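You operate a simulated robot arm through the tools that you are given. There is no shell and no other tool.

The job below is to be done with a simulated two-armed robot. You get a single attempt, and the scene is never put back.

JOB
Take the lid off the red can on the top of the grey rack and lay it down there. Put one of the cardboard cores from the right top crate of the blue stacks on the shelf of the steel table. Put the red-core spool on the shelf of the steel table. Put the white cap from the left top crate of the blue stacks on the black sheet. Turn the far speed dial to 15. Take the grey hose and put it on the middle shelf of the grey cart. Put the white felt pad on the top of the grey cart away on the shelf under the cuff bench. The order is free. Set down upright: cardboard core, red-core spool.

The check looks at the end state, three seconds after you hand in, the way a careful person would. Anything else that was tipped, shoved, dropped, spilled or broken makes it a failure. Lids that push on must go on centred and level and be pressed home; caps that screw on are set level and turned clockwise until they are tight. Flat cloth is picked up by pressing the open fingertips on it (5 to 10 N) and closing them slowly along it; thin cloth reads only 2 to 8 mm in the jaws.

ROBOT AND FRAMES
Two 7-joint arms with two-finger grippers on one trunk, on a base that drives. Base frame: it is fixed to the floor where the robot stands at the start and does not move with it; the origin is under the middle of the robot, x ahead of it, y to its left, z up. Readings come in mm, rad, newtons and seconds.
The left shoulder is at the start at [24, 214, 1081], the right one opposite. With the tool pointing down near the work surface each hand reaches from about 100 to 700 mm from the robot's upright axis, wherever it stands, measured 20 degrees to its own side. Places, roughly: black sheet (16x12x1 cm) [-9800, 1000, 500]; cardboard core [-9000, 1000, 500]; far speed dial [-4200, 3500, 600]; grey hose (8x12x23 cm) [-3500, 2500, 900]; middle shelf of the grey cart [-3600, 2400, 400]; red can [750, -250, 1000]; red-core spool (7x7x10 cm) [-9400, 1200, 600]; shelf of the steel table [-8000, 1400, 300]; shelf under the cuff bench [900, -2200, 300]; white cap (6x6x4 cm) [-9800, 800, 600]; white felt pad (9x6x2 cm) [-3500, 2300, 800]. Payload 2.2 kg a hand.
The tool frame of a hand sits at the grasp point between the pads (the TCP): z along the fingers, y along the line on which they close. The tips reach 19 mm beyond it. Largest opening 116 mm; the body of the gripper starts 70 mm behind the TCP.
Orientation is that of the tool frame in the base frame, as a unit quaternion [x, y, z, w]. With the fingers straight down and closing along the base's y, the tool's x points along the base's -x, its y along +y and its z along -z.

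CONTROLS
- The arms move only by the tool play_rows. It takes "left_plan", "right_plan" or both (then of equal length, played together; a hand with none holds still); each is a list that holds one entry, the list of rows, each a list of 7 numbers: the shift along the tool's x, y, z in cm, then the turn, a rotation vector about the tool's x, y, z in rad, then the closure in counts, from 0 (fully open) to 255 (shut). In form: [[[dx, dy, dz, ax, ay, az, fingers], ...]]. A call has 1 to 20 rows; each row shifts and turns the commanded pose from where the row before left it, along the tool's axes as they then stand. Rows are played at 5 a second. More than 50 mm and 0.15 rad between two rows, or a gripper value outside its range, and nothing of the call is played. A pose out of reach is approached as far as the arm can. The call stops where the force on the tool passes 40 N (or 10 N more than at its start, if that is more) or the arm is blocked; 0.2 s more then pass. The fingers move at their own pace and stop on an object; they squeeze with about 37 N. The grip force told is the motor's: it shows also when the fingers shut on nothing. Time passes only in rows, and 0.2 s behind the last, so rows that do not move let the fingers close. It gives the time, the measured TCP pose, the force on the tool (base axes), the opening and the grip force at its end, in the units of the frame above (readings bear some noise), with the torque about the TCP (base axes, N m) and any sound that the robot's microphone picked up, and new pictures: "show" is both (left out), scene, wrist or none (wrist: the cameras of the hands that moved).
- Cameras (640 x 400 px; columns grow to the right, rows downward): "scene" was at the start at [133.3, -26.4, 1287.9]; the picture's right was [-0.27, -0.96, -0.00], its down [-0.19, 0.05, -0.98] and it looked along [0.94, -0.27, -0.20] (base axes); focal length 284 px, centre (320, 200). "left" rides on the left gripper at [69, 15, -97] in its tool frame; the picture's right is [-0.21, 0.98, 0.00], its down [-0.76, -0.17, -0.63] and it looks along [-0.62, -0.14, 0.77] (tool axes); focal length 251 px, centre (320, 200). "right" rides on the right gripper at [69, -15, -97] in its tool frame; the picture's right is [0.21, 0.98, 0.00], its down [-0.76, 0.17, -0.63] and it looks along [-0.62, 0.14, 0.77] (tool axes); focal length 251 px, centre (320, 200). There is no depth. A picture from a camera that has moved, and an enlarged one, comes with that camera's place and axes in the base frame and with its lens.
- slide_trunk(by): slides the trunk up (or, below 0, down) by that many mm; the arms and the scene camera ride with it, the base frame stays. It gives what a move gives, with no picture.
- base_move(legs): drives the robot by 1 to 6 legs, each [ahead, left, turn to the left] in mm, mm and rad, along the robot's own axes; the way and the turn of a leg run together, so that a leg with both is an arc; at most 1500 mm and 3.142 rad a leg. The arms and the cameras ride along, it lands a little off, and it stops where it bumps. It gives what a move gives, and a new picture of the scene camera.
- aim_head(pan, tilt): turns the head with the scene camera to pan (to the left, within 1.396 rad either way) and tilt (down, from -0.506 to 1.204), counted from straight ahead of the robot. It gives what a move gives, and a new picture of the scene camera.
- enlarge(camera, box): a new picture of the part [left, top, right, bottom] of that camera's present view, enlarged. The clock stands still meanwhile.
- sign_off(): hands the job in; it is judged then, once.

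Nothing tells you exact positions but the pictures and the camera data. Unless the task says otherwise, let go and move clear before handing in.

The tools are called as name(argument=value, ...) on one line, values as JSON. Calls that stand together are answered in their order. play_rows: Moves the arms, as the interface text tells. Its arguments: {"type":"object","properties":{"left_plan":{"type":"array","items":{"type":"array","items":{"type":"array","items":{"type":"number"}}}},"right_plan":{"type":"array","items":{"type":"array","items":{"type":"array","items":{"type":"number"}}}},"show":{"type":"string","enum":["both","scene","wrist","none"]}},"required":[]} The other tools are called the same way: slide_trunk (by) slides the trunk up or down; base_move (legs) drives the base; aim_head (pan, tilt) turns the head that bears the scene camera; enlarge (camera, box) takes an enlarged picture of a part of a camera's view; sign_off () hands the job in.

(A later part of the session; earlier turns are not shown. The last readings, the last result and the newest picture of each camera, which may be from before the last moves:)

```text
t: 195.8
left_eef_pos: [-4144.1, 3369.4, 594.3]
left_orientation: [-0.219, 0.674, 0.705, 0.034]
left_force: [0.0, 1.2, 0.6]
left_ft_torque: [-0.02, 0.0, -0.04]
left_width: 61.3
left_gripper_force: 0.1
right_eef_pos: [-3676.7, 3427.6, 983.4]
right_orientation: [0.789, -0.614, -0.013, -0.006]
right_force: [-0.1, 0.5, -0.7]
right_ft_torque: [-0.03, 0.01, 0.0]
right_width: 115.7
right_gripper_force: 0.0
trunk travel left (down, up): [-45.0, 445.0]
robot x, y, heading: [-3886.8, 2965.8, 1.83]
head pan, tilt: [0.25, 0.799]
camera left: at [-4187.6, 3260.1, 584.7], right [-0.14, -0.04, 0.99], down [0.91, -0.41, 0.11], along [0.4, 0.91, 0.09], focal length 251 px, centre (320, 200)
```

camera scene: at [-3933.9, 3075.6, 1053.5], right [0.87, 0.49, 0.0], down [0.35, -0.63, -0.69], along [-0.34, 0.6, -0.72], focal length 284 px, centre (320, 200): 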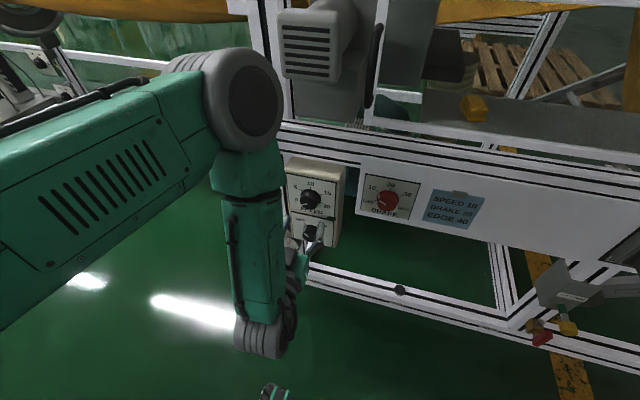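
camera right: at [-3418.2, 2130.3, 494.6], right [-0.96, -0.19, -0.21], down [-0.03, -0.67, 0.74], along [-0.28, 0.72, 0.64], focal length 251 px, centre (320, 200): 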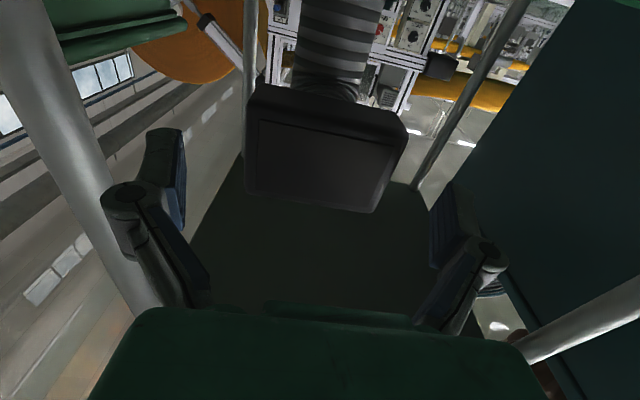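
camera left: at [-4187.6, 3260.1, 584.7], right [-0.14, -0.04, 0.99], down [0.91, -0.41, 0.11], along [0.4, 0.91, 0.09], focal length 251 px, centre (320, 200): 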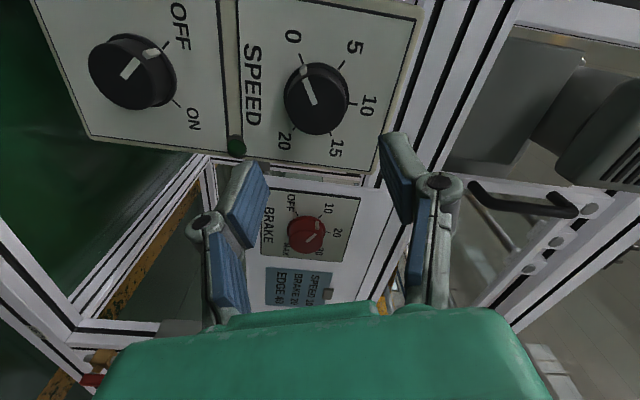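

play_rows(left_plan=[[[0, 0, 0, 0, 0, 0.15, 120], [0, 0, 0, 0, 0, 0.15, 120], [0, 0, 0, 0, 0, 0.15, 120], [0, 0, 0, 0, 0, 0.15, 120]]], show="none")

play_rows(left_plan=[[[0, 0, 0, 0, 0, 0.15, 120], [0, 0, 0, 0, 0, 0.15, 120], [0, 0, 0, 0, 0, 0.15, 120], [0, 0, 0, 0, 0, 0.15, 120]]], show="none")

play_rows(left_plan=[[[0, 0, 0, 0, 0, 0.15, 120], [0, 0, 0, 0, 0, 0.15, 120], [0, 0, 0, 0, 0, 0.15, 120], [0, 0, 0, 0, 0, 0.15, 120]]], show="wrist")

```text
t: 196.8
left_eef_pos: [-4143.9, 3372.0, 595.7]
left_orientation: [-0.01, 0.708, 0.683, -0.177]
left_force: [0.7, 0.1, 0.2]
left_ft_torque: [-0.01, -0.01, -0.03]
left_width: 61.3
left_gripper_force: 0.0
right_eef_pos: [-3676.0, 3427.9, 982.7]
right_orientation: [0.789, -0.615, -0.012, -0.005]
right_force: [-0.3, 0.0, 0.0]
right_ft_torque: [-0.04, 0.02, -0.06]
right_width: 115.8
right_gripper_force: 0.0
trunk travel left (down, up): [-45.0, 445.0]
robot x, y, heading: [-3886.9, 2962.5, 1.832]
head pan, tilt: [0.25, 0.799]
```

```text
t: 197.8
left_eef_pos: [-4145.4, 3370.9, 595.1]
left_orientation: [0.198, 0.68, 0.601, -0.37]
left_force: [0.6, 0.0, 0.3]
left_ft_torque: [0.0, 0.0, 0.02]
left_width: 61.5
left_gripper_force: 0.1
right_eef_pos: [-3676.2, 3429.2, 984.8]
right_orientation: [0.788, -0.615, -0.013, -0.005]
right_force: [0.1, -0.6, 0.5]
right_ft_torque: [-0.01, -0.03, 0.0]
right_width: 116.0
right_gripper_force: 0.1
trunk travel left (down, up): [-45.0, 445.0]
robot x, y, heading: [-3884.9, 2966.4, 1.836]
head pan, tilt: [0.25, 0.799]
```

```text
t: 198.8
left_eef_pos: [-4143.4, 3370.5, 594.5]
left_orientation: [0.392, 0.59, 0.465, -0.532]
left_force: [0.5, 0.6, 0.4]
left_ft_torque: [-0.02, -0.01, 0.01]
left_width: 61.2
left_gripper_force: 0.1
right_eef_pos: [-3676.1, 3428.1, 983.9]
right_orientation: [0.789, -0.615, -0.013, -0.006]
right_force: [-0.2, 0.4, 0.4]
right_ft_torque: [0.02, 0.0, 0.04]
right_width: 116.3
right_gripper_force: 0.0
trunk travel left (down, up): [-45.0, 445.0]
robot x, y, heading: [-3890.0, 2961.2, 1.835]
head pan, tilt: [0.25, 0.799]
camera left: at [-4114.1, 3280.2, 666.0], right [0.96, 0.26, -0.08], down [0.11, -0.63, -0.77], along [-0.25, 0.73, -0.63], focal length 251 px, centre (320, 200)
```

left: 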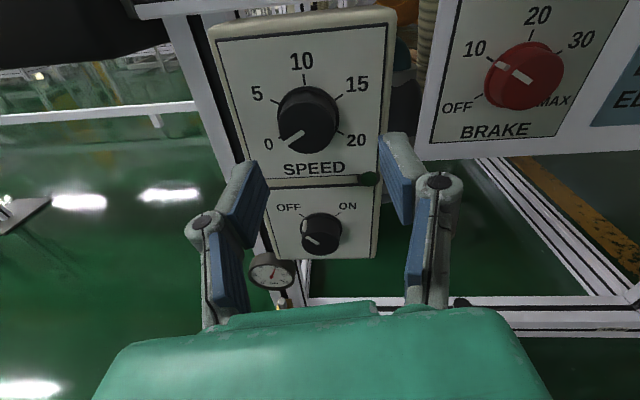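

The clockwise range is ample (now rolled 3.0 rad, upright view of the dial at 0). I test a little further.

play_rows(left_plan=[[[0, 0, 0, 0, 0, 0.15, 120], [0, 0, 0, 0, 0, 0.15, 120], [0, 0, 0, 0, 0, 0.1, 120]]], show="wrist")

enlarge(camera="left", box=[200, 20, 420, 200])

```text
t: 199.6
left_eef_pos: [-4143.9, 3370.3, 595.6]
left_orientation: [-0.5, -0.501, -0.349, 0.614]
left_force: [0.1, 0.0, 0.4]
left_ft_torque: [-0.01, -0.02, -0.01]
left_width: 61.2
left_gripper_force: 0.1
right_eef_pos: [-3677.1, 3428.0, 983.9]
right_orientation: [0.788, -0.615, -0.012, -0.006]
right_force: [-0.3, -0.1, 0.2]
right_ft_torque: [0.0, -0.01, 0.0]
right_width: 115.9
right_gripper_force: 0.1
trunk travel left (down, up): [-45.0, 445.0]
robot x, y, heading: [-3888.8, 2963.9, 1.836]
head pan, tilt: [0.25, 0.799]
camera left: at [-4088.1, 3287.1, 658.7], right [0.85, 0.23, -0.46], down [-0.18, -0.71, -0.68], along [-0.49, 0.67, -0.56], focal length 251 px, centre (320, 200)
```

left: 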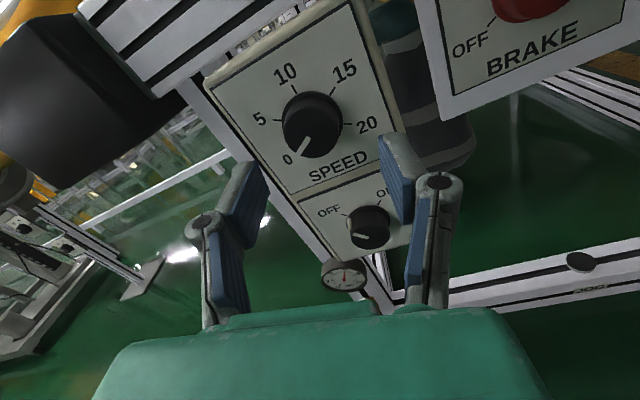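

```text
2.22 times, centred on (310, 110) of left
camera zoom: at [-4088.1, 3287.1, 658.7], right [0.85, 0.23, -0.46], down [-0.18, -0.71, -0.68], along [-0.49, 0.67, -0.56], focal length 559 px, centre (342, 400)
```

zoom: 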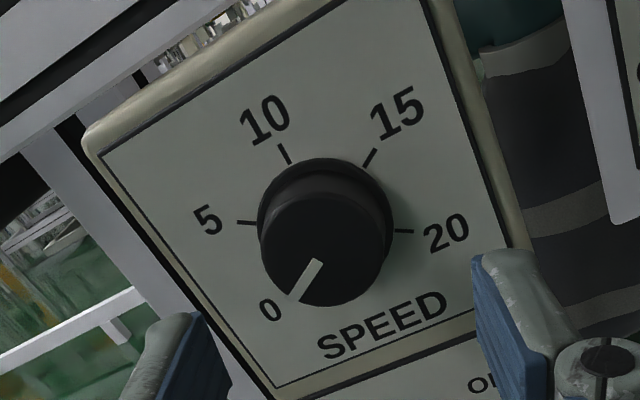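

Range to 3.4 rad is fine. I roll back to about 0.2 rad and centre on the knob.

play_rows(left_plan=[[[0, 0, 0, 0, 0, -0.15, 120], [0, 0, 0, 0, 0, -0.15, 120], [0, 0, 0, 0, 0, -0.15, 120], [0, 0, 0, 0, 0, -0.15, 120], [0, 0, 0, 0, 0, -0.15, 120], [0, 0, 0, 0, 0, -0.15, 120], [0, 0, 0, 0, 0, -0.15, 120], [0, 0, 0, 0, 0, -0.15, 120], [0, 0, 0, 0, 0, -0.15, 120], [0, 0, 0, 0, 0, -0.15, 120], [0, 0, 0, 0, 0, -0.15, 120], [0, 0, 0, 0, 0, -0.15, 120], [0, 0, 0, 0, 0, -0.15, 120], [0, 0, 0, 0, 0, -0.15, 120], [0, 0, 0, 0, 0, -0.15, 120], [0, 0, 0, 0, 0, -0.15, 120], [0, 0, 0, 0, 0, -0.15, 120], [0, 0, 0, 0, 0, -0.15, 120], [0, 0, 0, 0, 0, -0.15, 120], [0, 0, 0, 0, 0, -0.15, 120]]], show="none")

play_rows(left_plan=[[[0, 0, 0, 0, 0, -0.15, 120], [0.55, 0.8, 0, 0, 0, -0.05, 120], [0, 0, 2.5, 0, 0, 0, 120], [0, 0, 2.0, 0, 0, 0, 120], [0, 0, 0, 0, 0, 0, 120]]], show="both")

```text
t: 203.8
left_eef_pos: [-4143.6, 3371.8, 594.6]
left_orientation: [-0.466, 0.534, 0.636, 0.307]
left_force: [0.3, 0.0, -0.3]
left_ft_torque: [0.01, 0.0, 0.01]
left_width: 61.1
left_gripper_force: 0.0
right_eef_pos: [-3675.9, 3427.3, 983.9]
right_orientation: [0.789, -0.614, -0.012, -0.005]
right_force: [-0.1, -0.5, 0.1]
right_ft_torque: [-0.01, 0.01, 0.0]
right_width: 115.9
right_gripper_force: 0.1
trunk travel left (down, up): [-45.0, 445.0]
robot x, y, heading: [-3887.2, 2962.3, 1.835]
head pan, tilt: [0.25, 0.799]
```

```text
t: 204.9
left_eef_pos: [-4164.4, 3412.8, 591.6]
left_orientation: [-0.515, 0.487, 0.602, 0.368]
left_force: [-0.1, -0.3, -0.3]
left_ft_torque: [-0.01, -0.02, 0.0]
left_width: 61.3
left_gripper_force: 0.0
right_eef_pos: [-3675.8, 3426.7, 984.0]
right_orientation: [0.788, -0.615, -0.012, -0.005]
right_force: [0.0, 0.6, 0.4]
right_ft_torque: [0.0, 0.03, -0.01]
right_width: 116.1
right_gripper_force: 0.1
trunk travel left (down, up): [-45.0, 445.0]
robot x, y, heading: [-3885.8, 2958.9, 1.831]
head pan, tilt: [0.25, 0.799]
camera scene: at [-3933.8, 3075.1, 1053.6], right [0.87, 0.49, 0.0], down [0.35, -0.63, -0.7], along [-0.34, 0.6, -0.72], focal length 284 px, centre (320, 200)
camera left: at [-4168.0, 3311.9, 528.3], right [-0.88, -0.24, 0.41], down [0.47, -0.52, 0.71], along [0.05, 0.82, 0.57], focal length 251 px, centre (320, 200)
```

scene: 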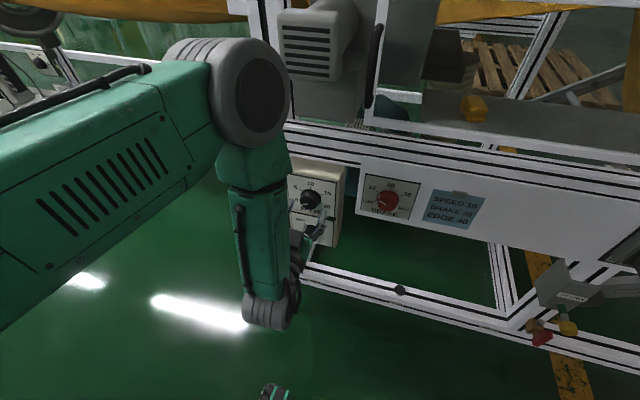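
left: 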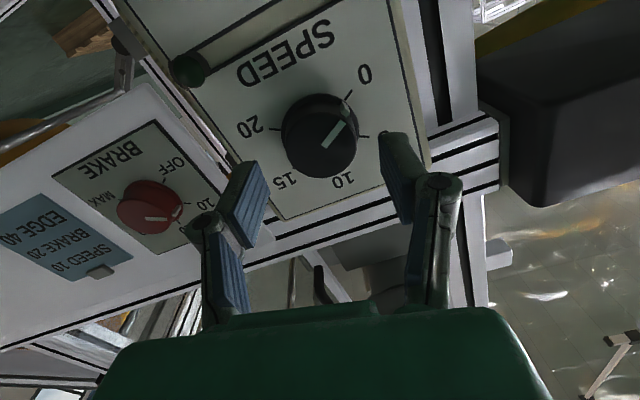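

Knob centred on the hand axis. I advance over it and close.

play_rows(left_plan=[[[0, 0, 2.0, 0, 0, 0, 120], [0, 0, 1.5, 0, 0, 0, 120], [0, 0, 1.2, 0, 0, 0, 120], [0, 0, 0, 0, 0, 0, 120]]], show="wrist")

```text
t: 205.8
left_eef_pos: [-4174.3, 3448.3, 591.7]
left_orientation: [-0.514, 0.488, 0.601, 0.369]
left_force: [-1.6, -32.4, 16.2]
left_ft_torque: [0.24, 0.27, -1.86]
left_width: 45.9
left_gripper_force: 44.8
right_eef_pos: [-3676.7, 3424.2, 986.8]
right_orientation: [0.789, -0.614, -0.014, -0.007]
right_force: [0.4, -0.4, -0.3]
right_ft_torque: [0.02, -0.02, 0.03]
right_width: 115.8
right_gripper_force: 0.1
trunk travel left (down, up): [-45.0, 445.0]
robot x, y, heading: [-3886.5, 2963.8, 1.831]
head pan, tilt: [0.25, 0.799]
stopped in row 4 (left hand): the force on the tool passed its limit at 58 N (the readings are from after the stop); the commanded pose is now the measured one
camera left: at [-4178.8, 3348.7, 527.6], right [-0.88, -0.23, 0.41], down [0.47, -0.53, 0.71], along [0.05, 0.82, 0.57], focal length 251 px, centre (320, 200)
```

left: 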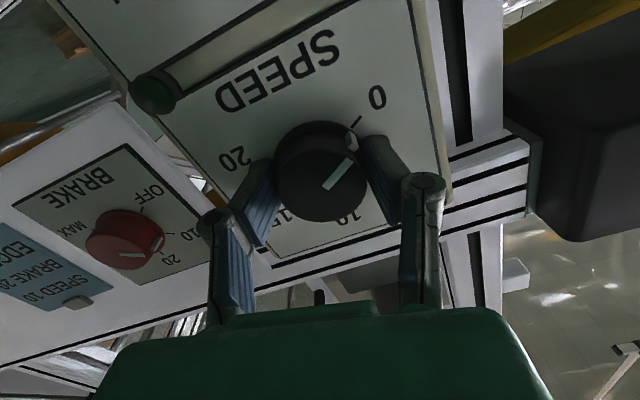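

The tips met the panel face; I back off 6 mm and close on the knob.

play_rows(left_plan=[[[0, 0, -0.6, 0, 0, 0, 120], [0, 0, 0, 0, 0, 0, 120], [0, 0, 0, 0, 0, 0, 255], [0, 0, 0, 0, 0, 0, 255], [0, 0, 0, 0, 0, 0, 255]]], show="wrist")

```text
t: 207.0
left_eef_pos: [-4175.6, 3446.1, 590.4]
left_orientation: [-0.515, 0.487, 0.601, 0.368]
left_force: [-12.5, -1.9, 9.4]
left_ft_torque: [-0.23, 0.69, -0.15]
left_width: 43.9
left_gripper_force: 44.8
right_eef_pos: [-3678.0, 3426.6, 985.4]
right_orientation: [0.789, -0.614, -0.013, -0.005]
right_force: [-0.6, -0.5, 0.1]
right_ft_torque: [-0.02, 0.0, 0.02]
right_width: 116.1
right_gripper_force: 0.1
trunk travel left (down, up): [-45.0, 445.0]
robot x, y, heading: [-3886.4, 2965.4, 1.837]
head pan, tilt: [0.25, 0.799]
camera left: at [-4178.5, 3345.8, 527.3], right [-0.88, -0.23, 0.41], down [0.47, -0.52, 0.71], along [0.05, 0.82, 0.57], focal length 251 px, centre (320, 200)
```

left: 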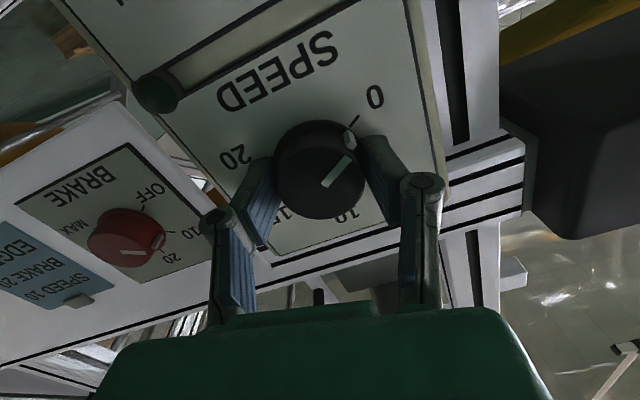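

Gripped. I turn it clockwise in steps, watching the pointer.

play_rows(left_plan=[[[0, 0, 0, 0, 0, 0.1, 255], [0, 0, 0, 0, 0, 0.1, 255], [0, 0, 0, 0, 0, 0.1, 255], [0, 0, 0, 0, 0, 0.1, 255], [0, 0, 0, 0, 0, 0.1, 255], [0, 0, 0, 0, 0, 0.1, 255]]], show="wrist")

```text
t: 208.4
left_eef_pos: [-4173.1, 3446.4, 590.4]
left_orientation: [-0.348, 0.618, 0.683, 0.174]
left_force: [-19.3, 0.8, 16.7]
left_ft_torque: [0.77, 0.21, 0.05]
left_width: 43.8
left_gripper_force: 45.5
right_eef_pos: [-3678.1, 3425.1, 986.4]
right_orientation: [0.789, -0.614, -0.013, -0.007]
right_force: [-0.5, -0.3, 0.8]
right_ft_torque: [0.02, -0.01, 0.03]
right_width: 116.2
right_gripper_force: 0.0
trunk travel left (down, up): [-45.0, 445.0]
robot x, y, heading: [-3885.7, 2961.0, 1.836]
head pan, tilt: [0.25, 0.799]
camera left: at [-4208.5, 3337.5, 554.6], right [-0.5, -0.13, 0.85], down [0.8, -0.44, 0.41], along [0.32, 0.89, 0.32], focal length 251 px, centre (320, 200)
```

left: 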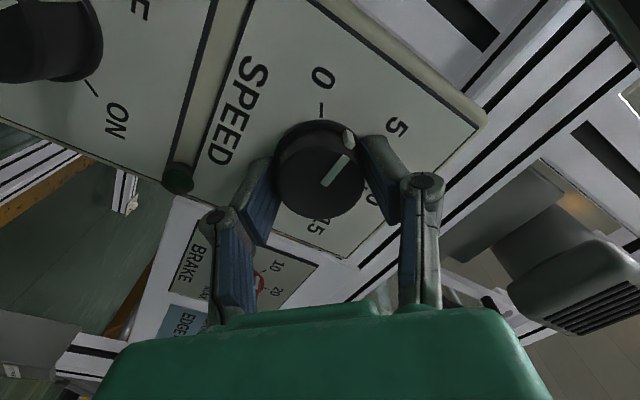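

play_rows(left_plan=[[[0.05, 0.25, 0, 0, 0, 0, 255], [0, 0, 0, 0, 0, 0, 255]]], show="none")

play_rows(left_plan=[[[0, 0, 0, 0, 0, 0.1, 255], [0, 0, 0, 0, 0, 0.1, 255], [0, 0, 0, 0, 0, 0.1, 255], [0, 0, 0, 0, 0, 0.1, 255], [0, 0, 0, 0, 0, 0.1, 255], [0, 0, 0, 0, 0, 0.1, 255]]], show="none")

```text
t: 209.0
left_eef_pos: [-4174.1, 3446.2, 590.0]
left_orientation: [-0.348, 0.62, 0.681, 0.176]
left_force: [-13.8, 4.5, 9.7]
left_ft_torque: [0.25, 0.11, 0.11]
left_width: 43.7
left_gripper_force: 45.2
right_eef_pos: [-3676.5, 3425.3, 985.8]
right_orientation: [0.789, -0.614, -0.013, -0.006]
right_force: [0.3, -0.3, 0.3]
right_ft_torque: [-0.02, -0.02, 0.02]
right_width: 116.2
right_gripper_force: 0.1
trunk travel left (down, up): [-45.0, 445.0]
robot x, y, heading: [-3887.5, 2964.5, 1.833]
head pan, tilt: [0.25, 0.799]
```

```text
t: 210.4
left_eef_pos: [-4174.0, 3445.5, 590.2]
left_orientation: [-0.149, 0.695, 0.703, -0.034]
left_force: [-3.3, -1.1, 1.4]
left_ft_torque: [0.22, 0.03, 0.98]
left_width: 43.9
left_gripper_force: 45.0
right_eef_pos: [-3676.3, 3426.1, 985.3]
right_orientation: [0.789, -0.614, -0.014, -0.006]
right_force: [0.0, -0.1, 0.1]
right_ft_torque: [-0.04, -0.03, 0.02]
right_width: 115.9
right_gripper_force: 0.1
trunk travel left (down, up): [-45.0, 445.0]
robot x, y, heading: [-3884.8, 2961.1, 1.832]
head pan, tilt: [0.25, 0.799]
```

play_rows(left_plan=[[[0, 0, 0, 0, 0, 0.1, 255], [0, 0, 0, 0, 0, 0.1, 255], [0, 0, 0, 0, 0, 0.1, 255], [0, 0, 0, 0, 0, 0.1, 255], [0, 0, 0, 0, 0, 0.1, 255], [0, 0, 0, 0, 0, 0.1, 255], [0, 0, 0, 0, 0, 0.1, 255], [0, 0, 0, 0, 0, 0.1, 255]]], show="none")

play_rows(left_plan=[[[0, 0, 0, 0, 0, 0.1, 255], [0, 0, 0, 0, 0, 0.1, 255], [0, 0, 0, 0, 0, 0.1, 255], [0, 0, 0, 0, 0, 0.1, 255], [0, 0, 0, 0, 0, 0.1, 255], [0, 0, 0, 0, 0, 0.1, 255], [0, 0, 0, 0, 0, 0.1, 255], [0, 0, 0, 0, 0, 0, 255]]], show="wrist")

enlarge(camera="left", box=[200, 60, 440, 240])

```text
t: 212.2
left_eef_pos: [-4174.2, 3445.1, 589.9]
left_orientation: [0.133, 0.699, 0.633, -0.305]
left_force: [0.8, -5.7, -7.3]
left_ft_torque: [0.6, 0.09, 0.79]
left_width: 43.5
left_gripper_force: 44.8
right_eef_pos: [-3676.5, 3425.4, 985.9]
right_orientation: [0.79, -0.614, -0.014, -0.007]
right_force: [0.6, -0.7, 1.3]
right_ft_torque: [0.02, -0.02, 0.02]
right_width: 116.0
right_gripper_force: 0.0
trunk travel left (down, up): [-45.0, 445.0]
robot x, y, heading: [-3883.6, 2967.1, 1.833]
head pan, tilt: [0.25, 0.799]
```

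```text
t: 214.0
left_eef_pos: [-4175.0, 3445.0, 590.7]
left_orientation: [0.365, 0.61, 0.49, -0.504]
left_force: [3.8, -14.9, -9.8]
left_ft_torque: [0.63, 0.15, -0.03]
left_width: 43.4
left_gripper_force: 45.0
right_eef_pos: [-3676.7, 3425.1, 985.2]
right_orientation: [0.789, -0.615, -0.013, -0.005]
right_force: [-1.1, 0.3, 0.5]
right_ft_torque: [-0.03, 0.02, -0.01]
right_width: 116.3
right_gripper_force: 0.0
trunk travel left (down, up): [-45.0, 445.0]
robot x, y, heading: [-3883.8, 2963.2, 1.834]
head pan, tilt: [0.25, 0.799]
camera left: at [-4152.0, 3353.3, 662.0], right [0.97, 0.26, 0.02], down [0.18, -0.62, -0.77], along [-0.19, 0.74, -0.64], focal length 251 px, centre (320, 200)
```

left: 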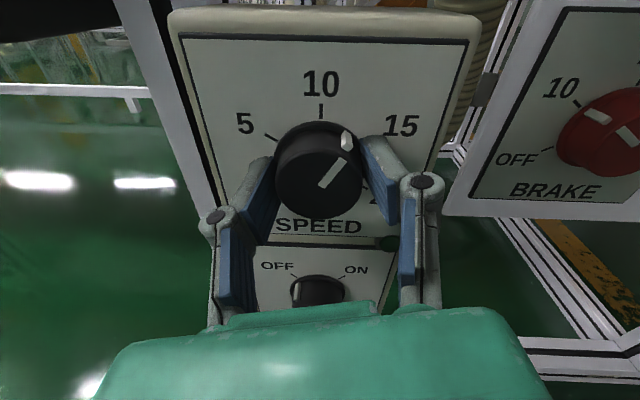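

```text
2.22 times, centred on (320, 150) of left
camera zoom: at [-4152.0, 3353.3, 662.0], right [0.97, 0.26, 0.02], down [0.18, -0.62, -0.77], along [-0.19, 0.74, -0.64], focal length 559 px, centre (320, 311)
```

zoom: 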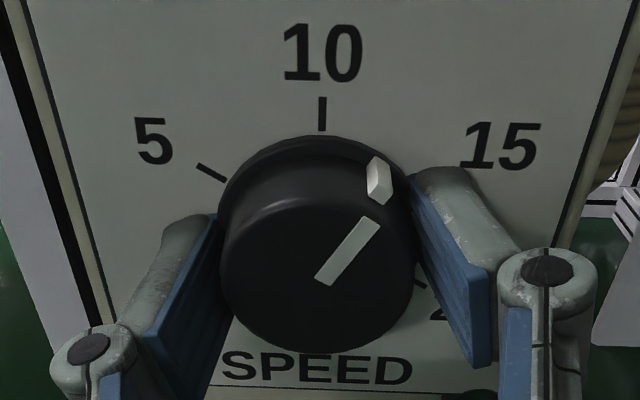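

The pointer is at about 33°, between 10 and 15 (15 is near 58–60°). I turn the remaining ~0.43 rad and check.

play_rows(left_plan=[[[0, 0, 0, 0, 0, 0.1, 255], [0, 0, 0, 0, 0, 0.1, 255], [0, 0, 0, 0, 0, 0.1, 255], [0, 0, 0, 0, 0, 0.1, 255], [0, 0, 0, 0, 0, 0.03, 255], [0, 0, 0, 0, 0, 0, 255]]], show="none")

enlarge(camera="left", box=[200, 60, 440, 240])

```text
t: 215.4
left_eef_pos: [-4174.3, 3445.5, 590.7]
left_orientation: [-0.486, -0.518, -0.372, 0.597]
left_force: [2.0, -16.9, -9.7]
left_ft_torque: [0.03, 0.07, -0.06]
left_width: 43.5
left_gripper_force: 45.3
right_eef_pos: [-3675.9, 3425.5, 986.0]
right_orientation: [0.789, -0.615, -0.013, -0.005]
right_force: [-0.1, 0.6, -0.3]
right_ft_torque: [0.01, 0.0, 0.01]
right_width: 116.0
right_gripper_force: 0.1
trunk travel left (down, up): [-45.0, 445.0]
robot x, y, heading: [-3885.8, 2965.9, 1.838]
head pan, tilt: [0.25, 0.799]
```

```text
2.22 times, centred on (320, 150) of left
camera zoom: at [-4123.6, 3360.9, 656.1], right [0.89, 0.23, -0.4], down [-0.14, -0.7, -0.7], along [-0.44, 0.68, -0.59], focal length 559 px, centre (320, 311)
```

zoom: 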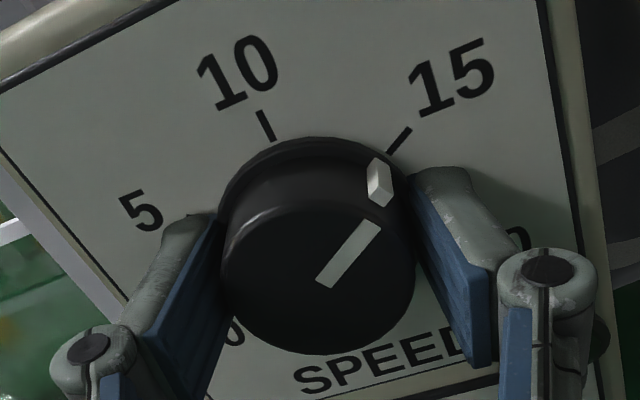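

play_rows(left_plan=[[[0, 0, 0, 0, 0, 0.04, 255], [0, 0, 0, 0, 0, 0, 255], [0, 0, 0, 0, 0, 0, 160], [0, 0, 0, 0, 0, 0, 120], [0, 0, -1.5, 0, 0, 0, 120], [0, 0, -3, 0, 0, 0, 120], [0, 0, -3.0, 0, 0, 0, 120]]], show="wrist")

enlarge(camera="left", box=[200, 30, 420, 200])

enlarge(camera="scene", box=[270, 150, 370, 250])

```text
t: 217.0
left_eef_pos: [-4153.5, 3373.7, 590.8]
left_orientation: [-0.495, -0.509, -0.36, 0.605]
left_force: [0.8, 0.0, -0.4]
left_ft_torque: [-0.01, 0.02, -0.03]
left_width: 61.4
left_gripper_force: 0.1
right_eef_pos: [-3676.2, 3425.8, 986.1]
right_orientation: [0.789, -0.614, -0.013, -0.006]
right_force: [-0.1, -0.5, -0.3]
right_ft_torque: [-0.04, 0.01, -0.01]
right_width: 116.2
right_gripper_force: 0.0
trunk travel left (down, up): [-45.0, 445.0]
robot x, y, heading: [-3887.7, 2964.2, 1.839]
head pan, tilt: [0.25, 0.799]
camera left: at [-4100.8, 3289.0, 655.7], right [0.87, 0.23, -0.44], down [-0.16, -0.7, -0.69], along [-0.47, 0.67, -0.57], focal length 251 px, centre (320, 200)
```

left: 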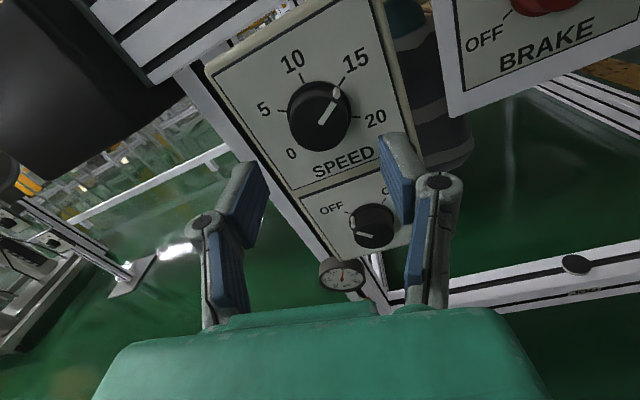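

```text
2.35 times, centred on (310, 115) of left
camera zoom: at [-4100.8, 3289.0, 655.7], right [0.87, 0.23, -0.44], down [-0.16, -0.7, -0.69], along [-0.47, 0.67, -0.57], focal length 592 px, centre (344, 400)
```

zoom: 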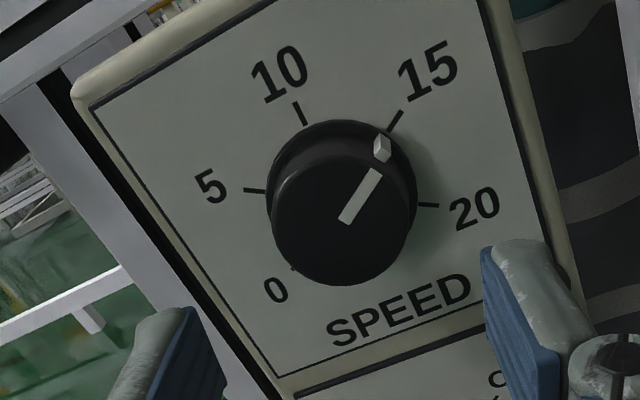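

```text
4.00 times, centred on (320, 200) of scene
camera zoom: at [-3933.4, 3074.7, 1053.6], right [0.87, 0.49, 0.0], down [0.35, -0.63, -0.7], along [-0.34, 0.6, -0.72], focal length 1135 px, centre (320, 200)
```

zoom: 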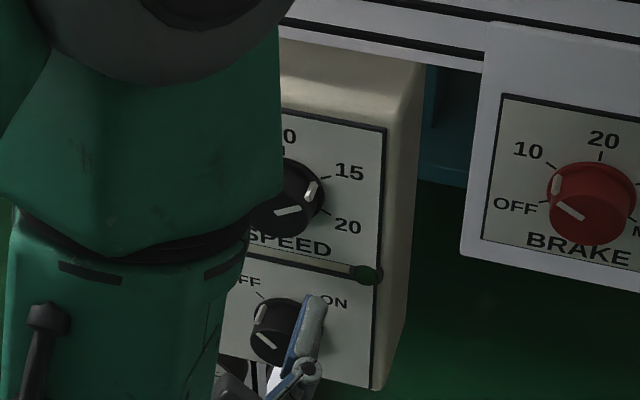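

The pointer is nearly on 15 but about 3° short. I regrip and nudge it.

play_rows(left_plan=[[[0, 0, 3, 0, 0, 0, 120], [0, 0, 2.5, 0, 0, 0, 120], [0, 0, 1.8, 0, 0, 0, 120], [0, 0, 0, 0, 0, 0, 120], [0, 0, 0, 0, 0, 0, 255], [0, 0, 0, 0, 0, 0, 255], [0, 0, 0, 0, 0, 0, 255], [0, 0, 0, 0, 0, 0.06, 255], [0, 0, 0, 0, 0, 0, 255], [0, 0, 0, 0, 0, 0, 255]]], show="wrist")

play_rows(left_plan=[[[0, 0, 0, 0, 0, 0, 160], [0, 0, 0, 0, 0, 0, 120], [0, 0, -1.5, 0, 0, 0, 120], [0, 0, -3, 0, 0, 0, 120], [0, 0, -2.8, 0, 0, 0, 120]]], show="wrist")

enlarge(camera="left", box=[200, 30, 420, 200])

```text
t: 219.2
left_eef_pos: [-4174.1, 3444.1, 591.7]
left_orientation: [-0.511, -0.494, -0.342, 0.615]
left_force: [-4.4, 2.4, -3.9]
left_ft_torque: [0.93, 0.21, -0.22]
left_width: 43.5
left_gripper_force: 45.0
right_eef_pos: [-3676.8, 3425.6, 983.7]
right_orientation: [0.789, -0.614, -0.012, -0.005]
right_force: [0.0, 0.0, -0.6]
right_ft_torque: [0.02, 0.02, 0.01]
right_width: 115.7
right_gripper_force: 0.0
trunk travel left (down, up): [-45.0, 445.0]
robot x, y, heading: [-3885.5, 2962.3, 1.831]
head pan, tilt: [0.25, 0.799]
camera left: at [-4117.0, 3361.5, 653.9], right [0.84, 0.22, -0.49], down [-0.2, -0.71, -0.67], along [-0.5, 0.66, -0.56], focal length 251 px, centre (320, 200)
```

left: 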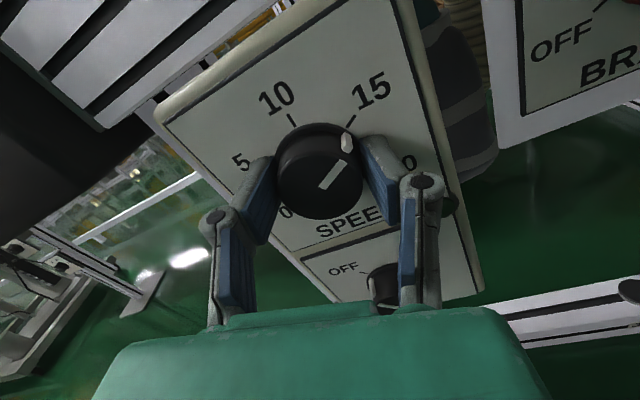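

```text
t: 220.4
left_eef_pos: [-4154.7, 3371.9, 590.8]
left_orientation: [-0.51, -0.493, -0.343, 0.615]
left_force: [-0.2, -0.3, -1.5]
left_ft_torque: [0.02, 0.0, 0.04]
left_width: 61.3
left_gripper_force: 0.0
right_eef_pos: [-3677.7, 3424.8, 983.9]
right_orientation: [0.789, -0.615, -0.013, -0.007]
right_force: [-0.6, -0.4, 0.5]
right_ft_torque: [0.0, -0.01, 0.04]
right_width: 116.0
right_gripper_force: 0.0
trunk travel left (down, up): [-45.0, 445.0]
robot x, y, heading: [-3885.4, 2963.3, 1.838]
head pan, tilt: [0.25, 0.799]
camera left: at [-4097.3, 3289.3, 654.2], right [0.84, 0.22, -0.49], down [-0.2, -0.71, -0.67], along [-0.5, 0.66, -0.56], focal length 251 px, centre (320, 200)
```

left: 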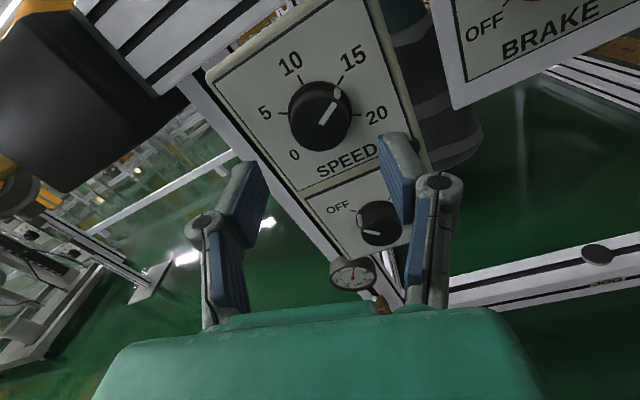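

```text
2.35 times, centred on (310, 115) of left
camera zoom: at [-4097.3, 3289.3, 654.2], right [0.84, 0.22, -0.49], down [-0.2, -0.71, -0.67], along [-0.5, 0.66, -0.56], focal length 592 px, centre (344, 400)
```

zoom: 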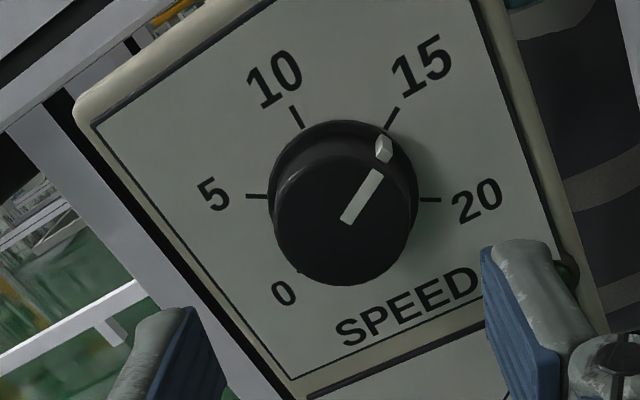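

The pointer now sits on 15. I roll the hand back, raise it, and restore the travel pose.

play_rows(left_plan=[[[0, 0, 0, 0, 0, -0.15, 120], [0, 0, 0, 0, 0, -0.15, 120], [0, 0, 0, 0, 0, -0.15, 120], [0, 0, 0, 0, 0, -0.15, 120], [0, 0, 0, 0, 0, -0.15, 120], [0, 0, 0, 0, 0, -0.15, 120], [0, 0, 0, 0, 0, -0.15, 120], [0, 0, 0, 0, 0, -0.15, 120], [0, 0, 0, 0, 0, -0.15, 120], [0, 0, 0, 0, 0, -0.15, 120], [0, 0, 0, 0, 0, -0.15, 120], [0, 0, 0, 0, 0, -0.15, 120], [0, 0, 0, 0, 0, -0.15, 120], [0, 0, 0, 0, 0, -0.15, 120], [0, 0, 0, 0, 0, -0.15, 120], [0, 0, 0, 0, 0, -0.15, 120], [0, 0, 0, 0, 0, -0.15, 120], [0, 0, 0, 0, 0, -0.15, 120], [0, 0, 0, 0, 0, -0.15, 120], [0, 0, 0, 0, 0, -0.15, 120]]], show="none")

play_rows(left_plan=[[[0, 0, 0, 0, 0, -0.15, 60], [0, 0, 0, 0, 0, -0.15, 0], [-4.2, 0.3, 0, 0, 0, 0, 0], [-4.2, 0.3, 0, 0, 0, 0, 0], [-4.2, 0.3, 0, 0, 0, 0, 0], [-4.2, 0.3, 0, 0, 0, 0, 0], [-4.2, 0.3, 0, 0, 0, 0, 0], [-4.2, 0, 0, 0, 0, 0, 0], [-4.2, 0, 0, 0, 0, 0, 0], [-4.2, 0, 0, 0, 0, 0, 0]]], show="scene")

```text
t: 224.6
left_eef_pos: [-4155.8, 3373.2, 591.9]
left_orientation: [-0.456, 0.544, 0.638, 0.298]
left_force: [0.1, 0.7, 0.3]
left_ft_torque: [0.01, -0.02, -0.02]
left_width: 61.5
left_gripper_force: 0.1
right_eef_pos: [-3677.1, 3426.6, 984.0]
right_orientation: [0.789, -0.615, -0.014, -0.005]
right_force: [0.5, -0.2, 0.0]
right_ft_torque: [0.0, 0.01, 0.0]
right_width: 115.9
right_gripper_force: 0.2
trunk travel left (down, up): [-45.0, 445.0]
robot x, y, heading: [-3884.9, 2962.5, 1.84]
head pan, tilt: [0.25, 0.799]
```

```text
t: 226.8
left_eef_pos: [-4122.0, 3383.3, 926.9]
left_orientation: [-0.532, 0.47, 0.586, 0.39]
left_force: [-0.9, 0.4, 0.2]
left_ft_torque: [0.01, 0.0, 0.0]
left_width: 115.9
left_gripper_force: 0.0
right_eef_pos: [-3677.5, 3424.7, 986.4]
right_orientation: [0.789, -0.615, -0.012, -0.006]
right_force: [-0.7, 0.3, 0.0]
right_ft_torque: [0.05, 0.0, -0.01]
right_width: 116.3
right_gripper_force: 0.1
trunk travel left (down, up): [-45.0, 445.0]
robot x, y, heading: [-3885.8, 2960.1, 1.835]
head pan, tilt: [0.25, 0.799]
camera scene: at [-3934.2, 3073.4, 1053.7], right [0.87, 0.49, 0.0], down [0.35, -0.63, -0.7], along [-0.34, 0.61, -0.72], focal length 284 px, centre (320, 200)
```

scene: 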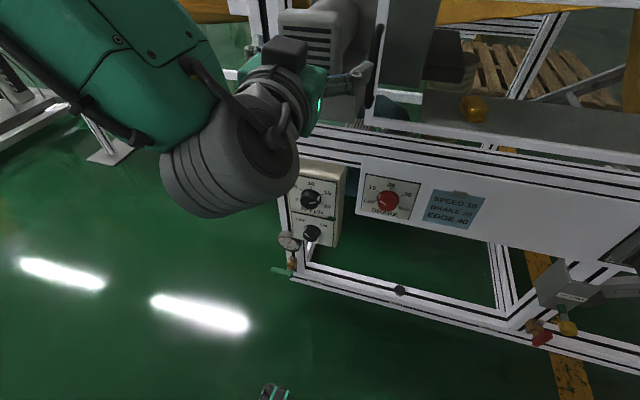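

slide_trunk(by=180)

play_rows(left_plan=[[[0, 0, -1.5, 0, 0, -0.1, 0], [0, 0, 0, 0, 0.15, 0, 0], [0, 0, 0, 0, 0.15, 0, 0], [0, 0, 0, 0, 0.15, 0, 0], [0, 0, 0, 0, 0.15, 0, 0], [0, 0, 0, 0, 0.15, 0, 0], [0, 0, 0, 0, 0.15, 0, 0], [0, 0, 0, 0, 0.15, 0, 0], [0, 0, 0, 0, 0.15, 0, 0], [0, 0, 0, 0, 0.15, 0, 0], [0, 0, 0, 0, 0.15, 0, 0], [0, 0, 0, 0, 0.08, 0, 0]]], show="scene")

```text
t: 228.8
left_eef_pos: [-4123.5, 3385.6, 1104.8]
left_orientation: [-0.532, 0.47, 0.587, 0.389]
left_force: [0.3, 0.3, -0.2]
left_ft_torque: [-0.02, 0.02, -0.03]
left_width: 116.0
left_gripper_force: 0.1
right_eef_pos: [-3676.4, 3425.9, 1163.4]
right_orientation: [0.789, -0.614, -0.013, -0.006]
right_force: [0.0, -0.1, 0.1]
right_ft_torque: [0.0, 0.0, -0.02]
right_width: 115.8
right_gripper_force: 0.2
trunk travel left (down, up): [-225.0, 265.0]
robot x, y, heading: [-3888.4, 2966.6, 1.838]
head pan, tilt: [0.25, 0.799]
```

```text
t: 231.4
left_eef_pos: [-4119.5, 3371.4, 1105.1]
left_orientation: [0.793, -0.609, -0.004, 0.02]
left_force: [-0.5, -0.3, -0.1]
left_ft_torque: [0.01, -0.02, 0.01]
left_width: 116.0
left_gripper_force: 0.0
right_eef_pos: [-3676.8, 3425.0, 1166.1]
right_orientation: [0.789, -0.614, -0.013, -0.006]
right_force: [0.2, 0.9, 0.1]
right_ft_torque: [-0.03, 0.02, 0.0]
right_width: 115.8
right_gripper_force: 0.0
trunk travel left (down, up): [-225.0, 265.0]
robot x, y, heading: [-3885.9, 2963.2, 1.833]
head pan, tilt: [0.25, 0.799]
camera scene: at [-3933.6, 3075.4, 1233.6], right [0.87, 0.49, 0.0], down [0.35, -0.63, -0.7], along [-0.34, 0.6, -0.72], focal length 284 px, centre (320, 200)
```

scene: 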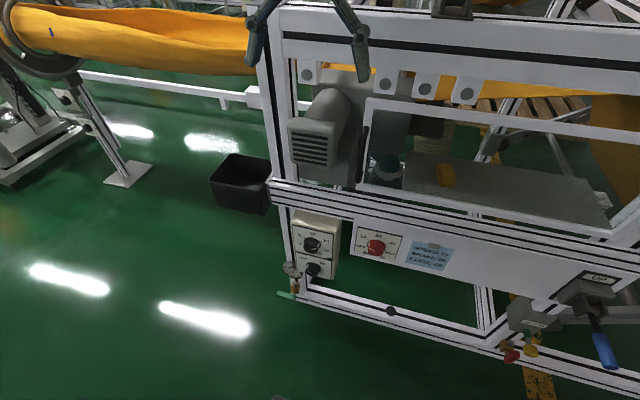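

SPEED is set. I tuck the left hand and drive back out around the bin into the main corridor, then along it toward the steel table.

play_rows(left_plan=[[[3.0, 0.5, -2, 0, 0, -0.03, 0], [3.0, 0.5, -2, 0, 0, 0, 0], [3.0, 0.5, -2, 0, 0, 0, 0], [3.0, 0.5, -2, 0, 0, 0, 0]]], show="none")

base_move(legs=[[0, -1290, 0], [-1400, 0, 0], [-250, 0, 0], [0, 0, 1.572]])

aim_head(pan=0.0, tilt=0.3)

```text
t: 232.4
left_eef_pos: [-4106.4, 3250.8, 1188.0]
left_orientation: [0.802, -0.597, -0.005, 0.019]
left_force: [0.3, 0.1, -0.6]
left_ft_torque: [0.01, -0.03, -0.02]
left_width: 116.0
left_gripper_force: 0.1
right_eef_pos: [-3678.9, 3423.9, 1165.9]
right_orientation: [0.789, -0.615, -0.013, -0.008]
right_force: [-1.3, -0.6, -0.3]
right_ft_torque: [0.03, 0.02, 0.0]
right_width: 116.1
right_gripper_force: 0.0
trunk travel left (down, up): [-225.0, 265.0]
robot x, y, heading: [-3888.0, 2959.9, 1.832]
head pan, tilt: [0.25, 0.799]
```

```text
t: 250.7
left_eef_pos: [-2503.4, 1469.4, 1186.8]
left_orientation: [0.987, 0.159, 0.011, 0.018]
left_force: [-0.1, -0.8, 0.2]
left_ft_torque: [-0.01, -0.01, 0.01]
left_width: 115.8
left_gripper_force: 0.1
right_eef_pos: [-2688.7, 1889.4, 1166.5]
right_orientation: [0.99, 0.138, -0.013, 0.004]
right_force: [-0.8, 0.0, 0.3]
right_ft_torque: [0.0, 0.0, -0.02]
right_width: 116.1
right_gripper_force: 0.1
trunk travel left (down, up): [-225.0, 265.0]
robot x, y, heading: [-2220.4, 1695.7, -2.848]
head pan, tilt: [0.25, 0.799]
camera scene: at [-2328.0, 1642.3, 1233.7], right [-0.52, 0.86, 0.0], down [0.62, 0.37, -0.7], along [-0.6, -0.36, -0.72], focal length 284 px, centre (320, 200)
```

scene: 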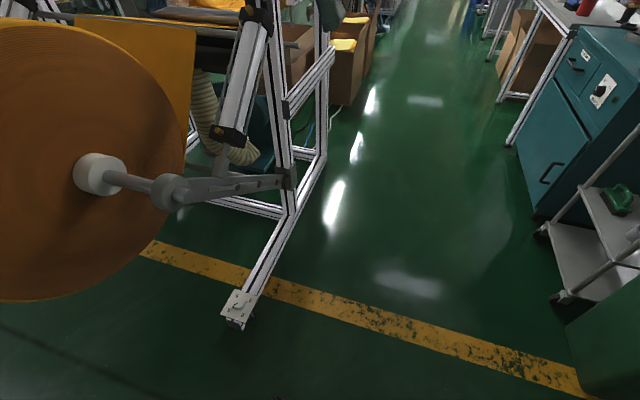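

```text
t: 251.7
left_eef_pos: [-2501.5, 1469.9, 1187.9]
left_orientation: [0.987, 0.158, 0.011, 0.018]
left_force: [-0.7, -0.7, -0.8]
left_ft_torque: [-0.01, 0.01, 0.01]
left_width: 116.0
left_gripper_force: 0.1
right_eef_pos: [-2686.8, 1889.1, 1165.2]
right_orientation: [0.991, 0.137, -0.014, 0.005]
right_force: [0.4, 0.9, -0.6]
right_ft_torque: [-0.02, 0.0, 0.01]
right_width: 115.9
right_gripper_force: 0.0
trunk travel left (down, up): [-225.0, 265.0]
robot x, y, heading: [-2216.5, 1694.8, -2.847]
head pan, tilt: [0.0, 0.3]
camera scene: at [-2348.7, 1657.7, 1277.9], right [-0.29, 0.96, 0.0], down [0.29, 0.08, -0.95], along [-0.91, -0.28, -0.3], focal length 284 px, centre (320, 200)
```

scene: 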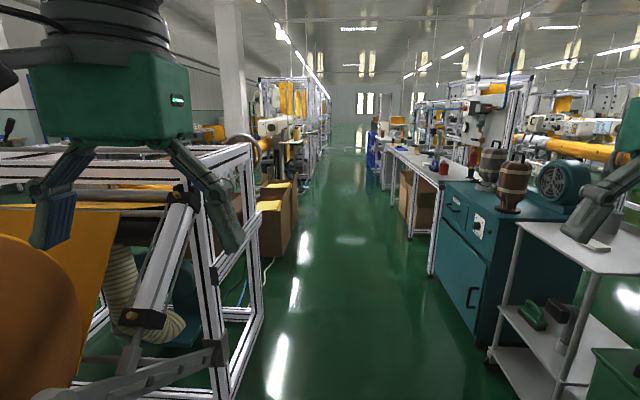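

The corridor ahead is clear. I shift right a bit and drive down it.

base_move(legs=[[0, -250, -0.03], [1500, 0, 0], [1500, 0, 0]])

base_move(legs=[[1400, 0, 0]])

aim_head(pan=-0.5, tilt=0.35)

```text
t: 267.8
left_eef_pos: [-5529.2, 961.2, 1191.9]
left_orientation: [0.989, 0.144, 0.013, 0.038]
left_force: [-0.6, 2.9, -0.2]
left_ft_torque: [-0.27, -0.13, 0.0]
left_width: 116.1
left_gripper_force: 0.1
right_eef_pos: [-5702.9, 1385.0, 1153.8]
right_orientation: [0.992, 0.122, -0.012, 0.025]
right_force: [-1.2, 3.3, -1.0]
right_ft_torque: [-0.3, -0.03, 0.0]
right_width: 116.1
right_gripper_force: 0.1
trunk travel left (down, up): [-225.0, 265.0]
robot x, y, heading: [-5230.2, 1134.3, -2.875]
head pan, tilt: [0.0, 0.3]
camera scene: at [-5372.1, 1150.1, 1276.7], right [-0.26, 0.96, -0.04], down [0.3, 0.04, -0.95], along [-0.92, -0.26, -0.3], focal length 284 px, centre (320, 200)
```

scene: 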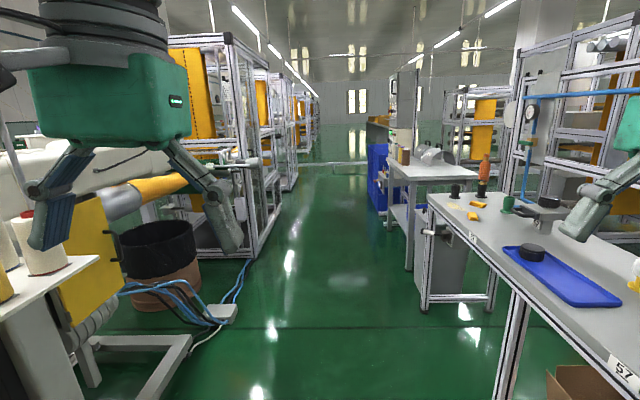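

```text
t: 274.8
left_eef_pos: [-6878.2, 535.1, 1185.7]
left_orientation: [0.986, 0.163, 0.013, 0.027]
left_force: [0.2, -0.3, -1.1]
left_ft_torque: [-0.01, -0.01, 0.0]
left_width: 116.0
left_gripper_force: 0.1
right_eef_pos: [-7065.9, 952.6, 1161.5]
right_orientation: [0.99, 0.141, -0.015, 0.015]
right_force: [0.2, 0.6, -1.4]
right_ft_torque: [-0.01, -0.03, 0.03]
right_width: 115.8
right_gripper_force: 0.2
trunk travel left (down, up): [-225.0, 265.0]
robot x, y, heading: [-6595.1, 747.3, -2.838]
head pan, tilt: [0.0, 0.3]
camera scene: at [-6736.9, 749.2, 1275.2], right [-0.3, 0.95, -0.03], down [0.3, 0.06, -0.95], along [-0.91, -0.29, -0.3], focal length 284 px, centre (320, 200)
```

scene: 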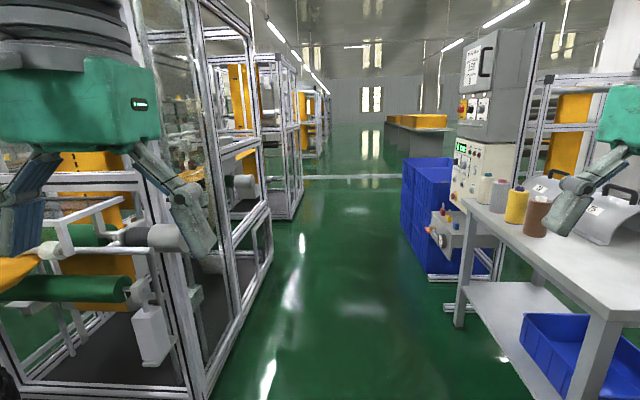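

```text
t: 275.8
left_eef_pos: [-6856.6, 496.8, 1181.5]
left_orientation: [0.987, 0.162, 0.013, 0.009]
left_force: [0.4, 0.4, 1.1]
left_ft_torque: [-0.09, 0.04, 0.01]
left_width: 116.2
left_gripper_force: 0.1
right_eef_pos: [-7042.2, 913.0, 1181.5]
right_orientation: [0.989, 0.143, -0.026, -0.002]
right_force: [1.9, 0.8, 1.8]
right_ft_torque: [-0.06, 0.08, -0.02]
right_width: 116.1
right_gripper_force: 0.0
trunk travel left (down, up): [-225.0, 265.0]
robot x, y, heading: [-6593.2, 747.5, -2.836]
head pan, tilt: [-0.499, 0.351]
camera scene: at [-6725.8, 778.3, 1271.8], right [0.19, 0.98, -0.02], down [0.34, -0.08, -0.94], along [-0.92, 0.18, -0.35], focal length 284 px, centre (320, 200)
```

scene: 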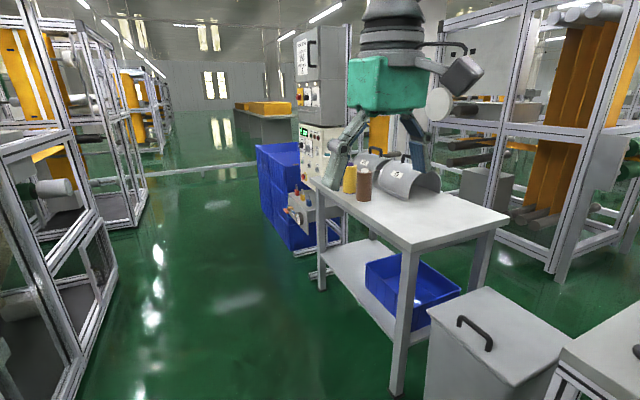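

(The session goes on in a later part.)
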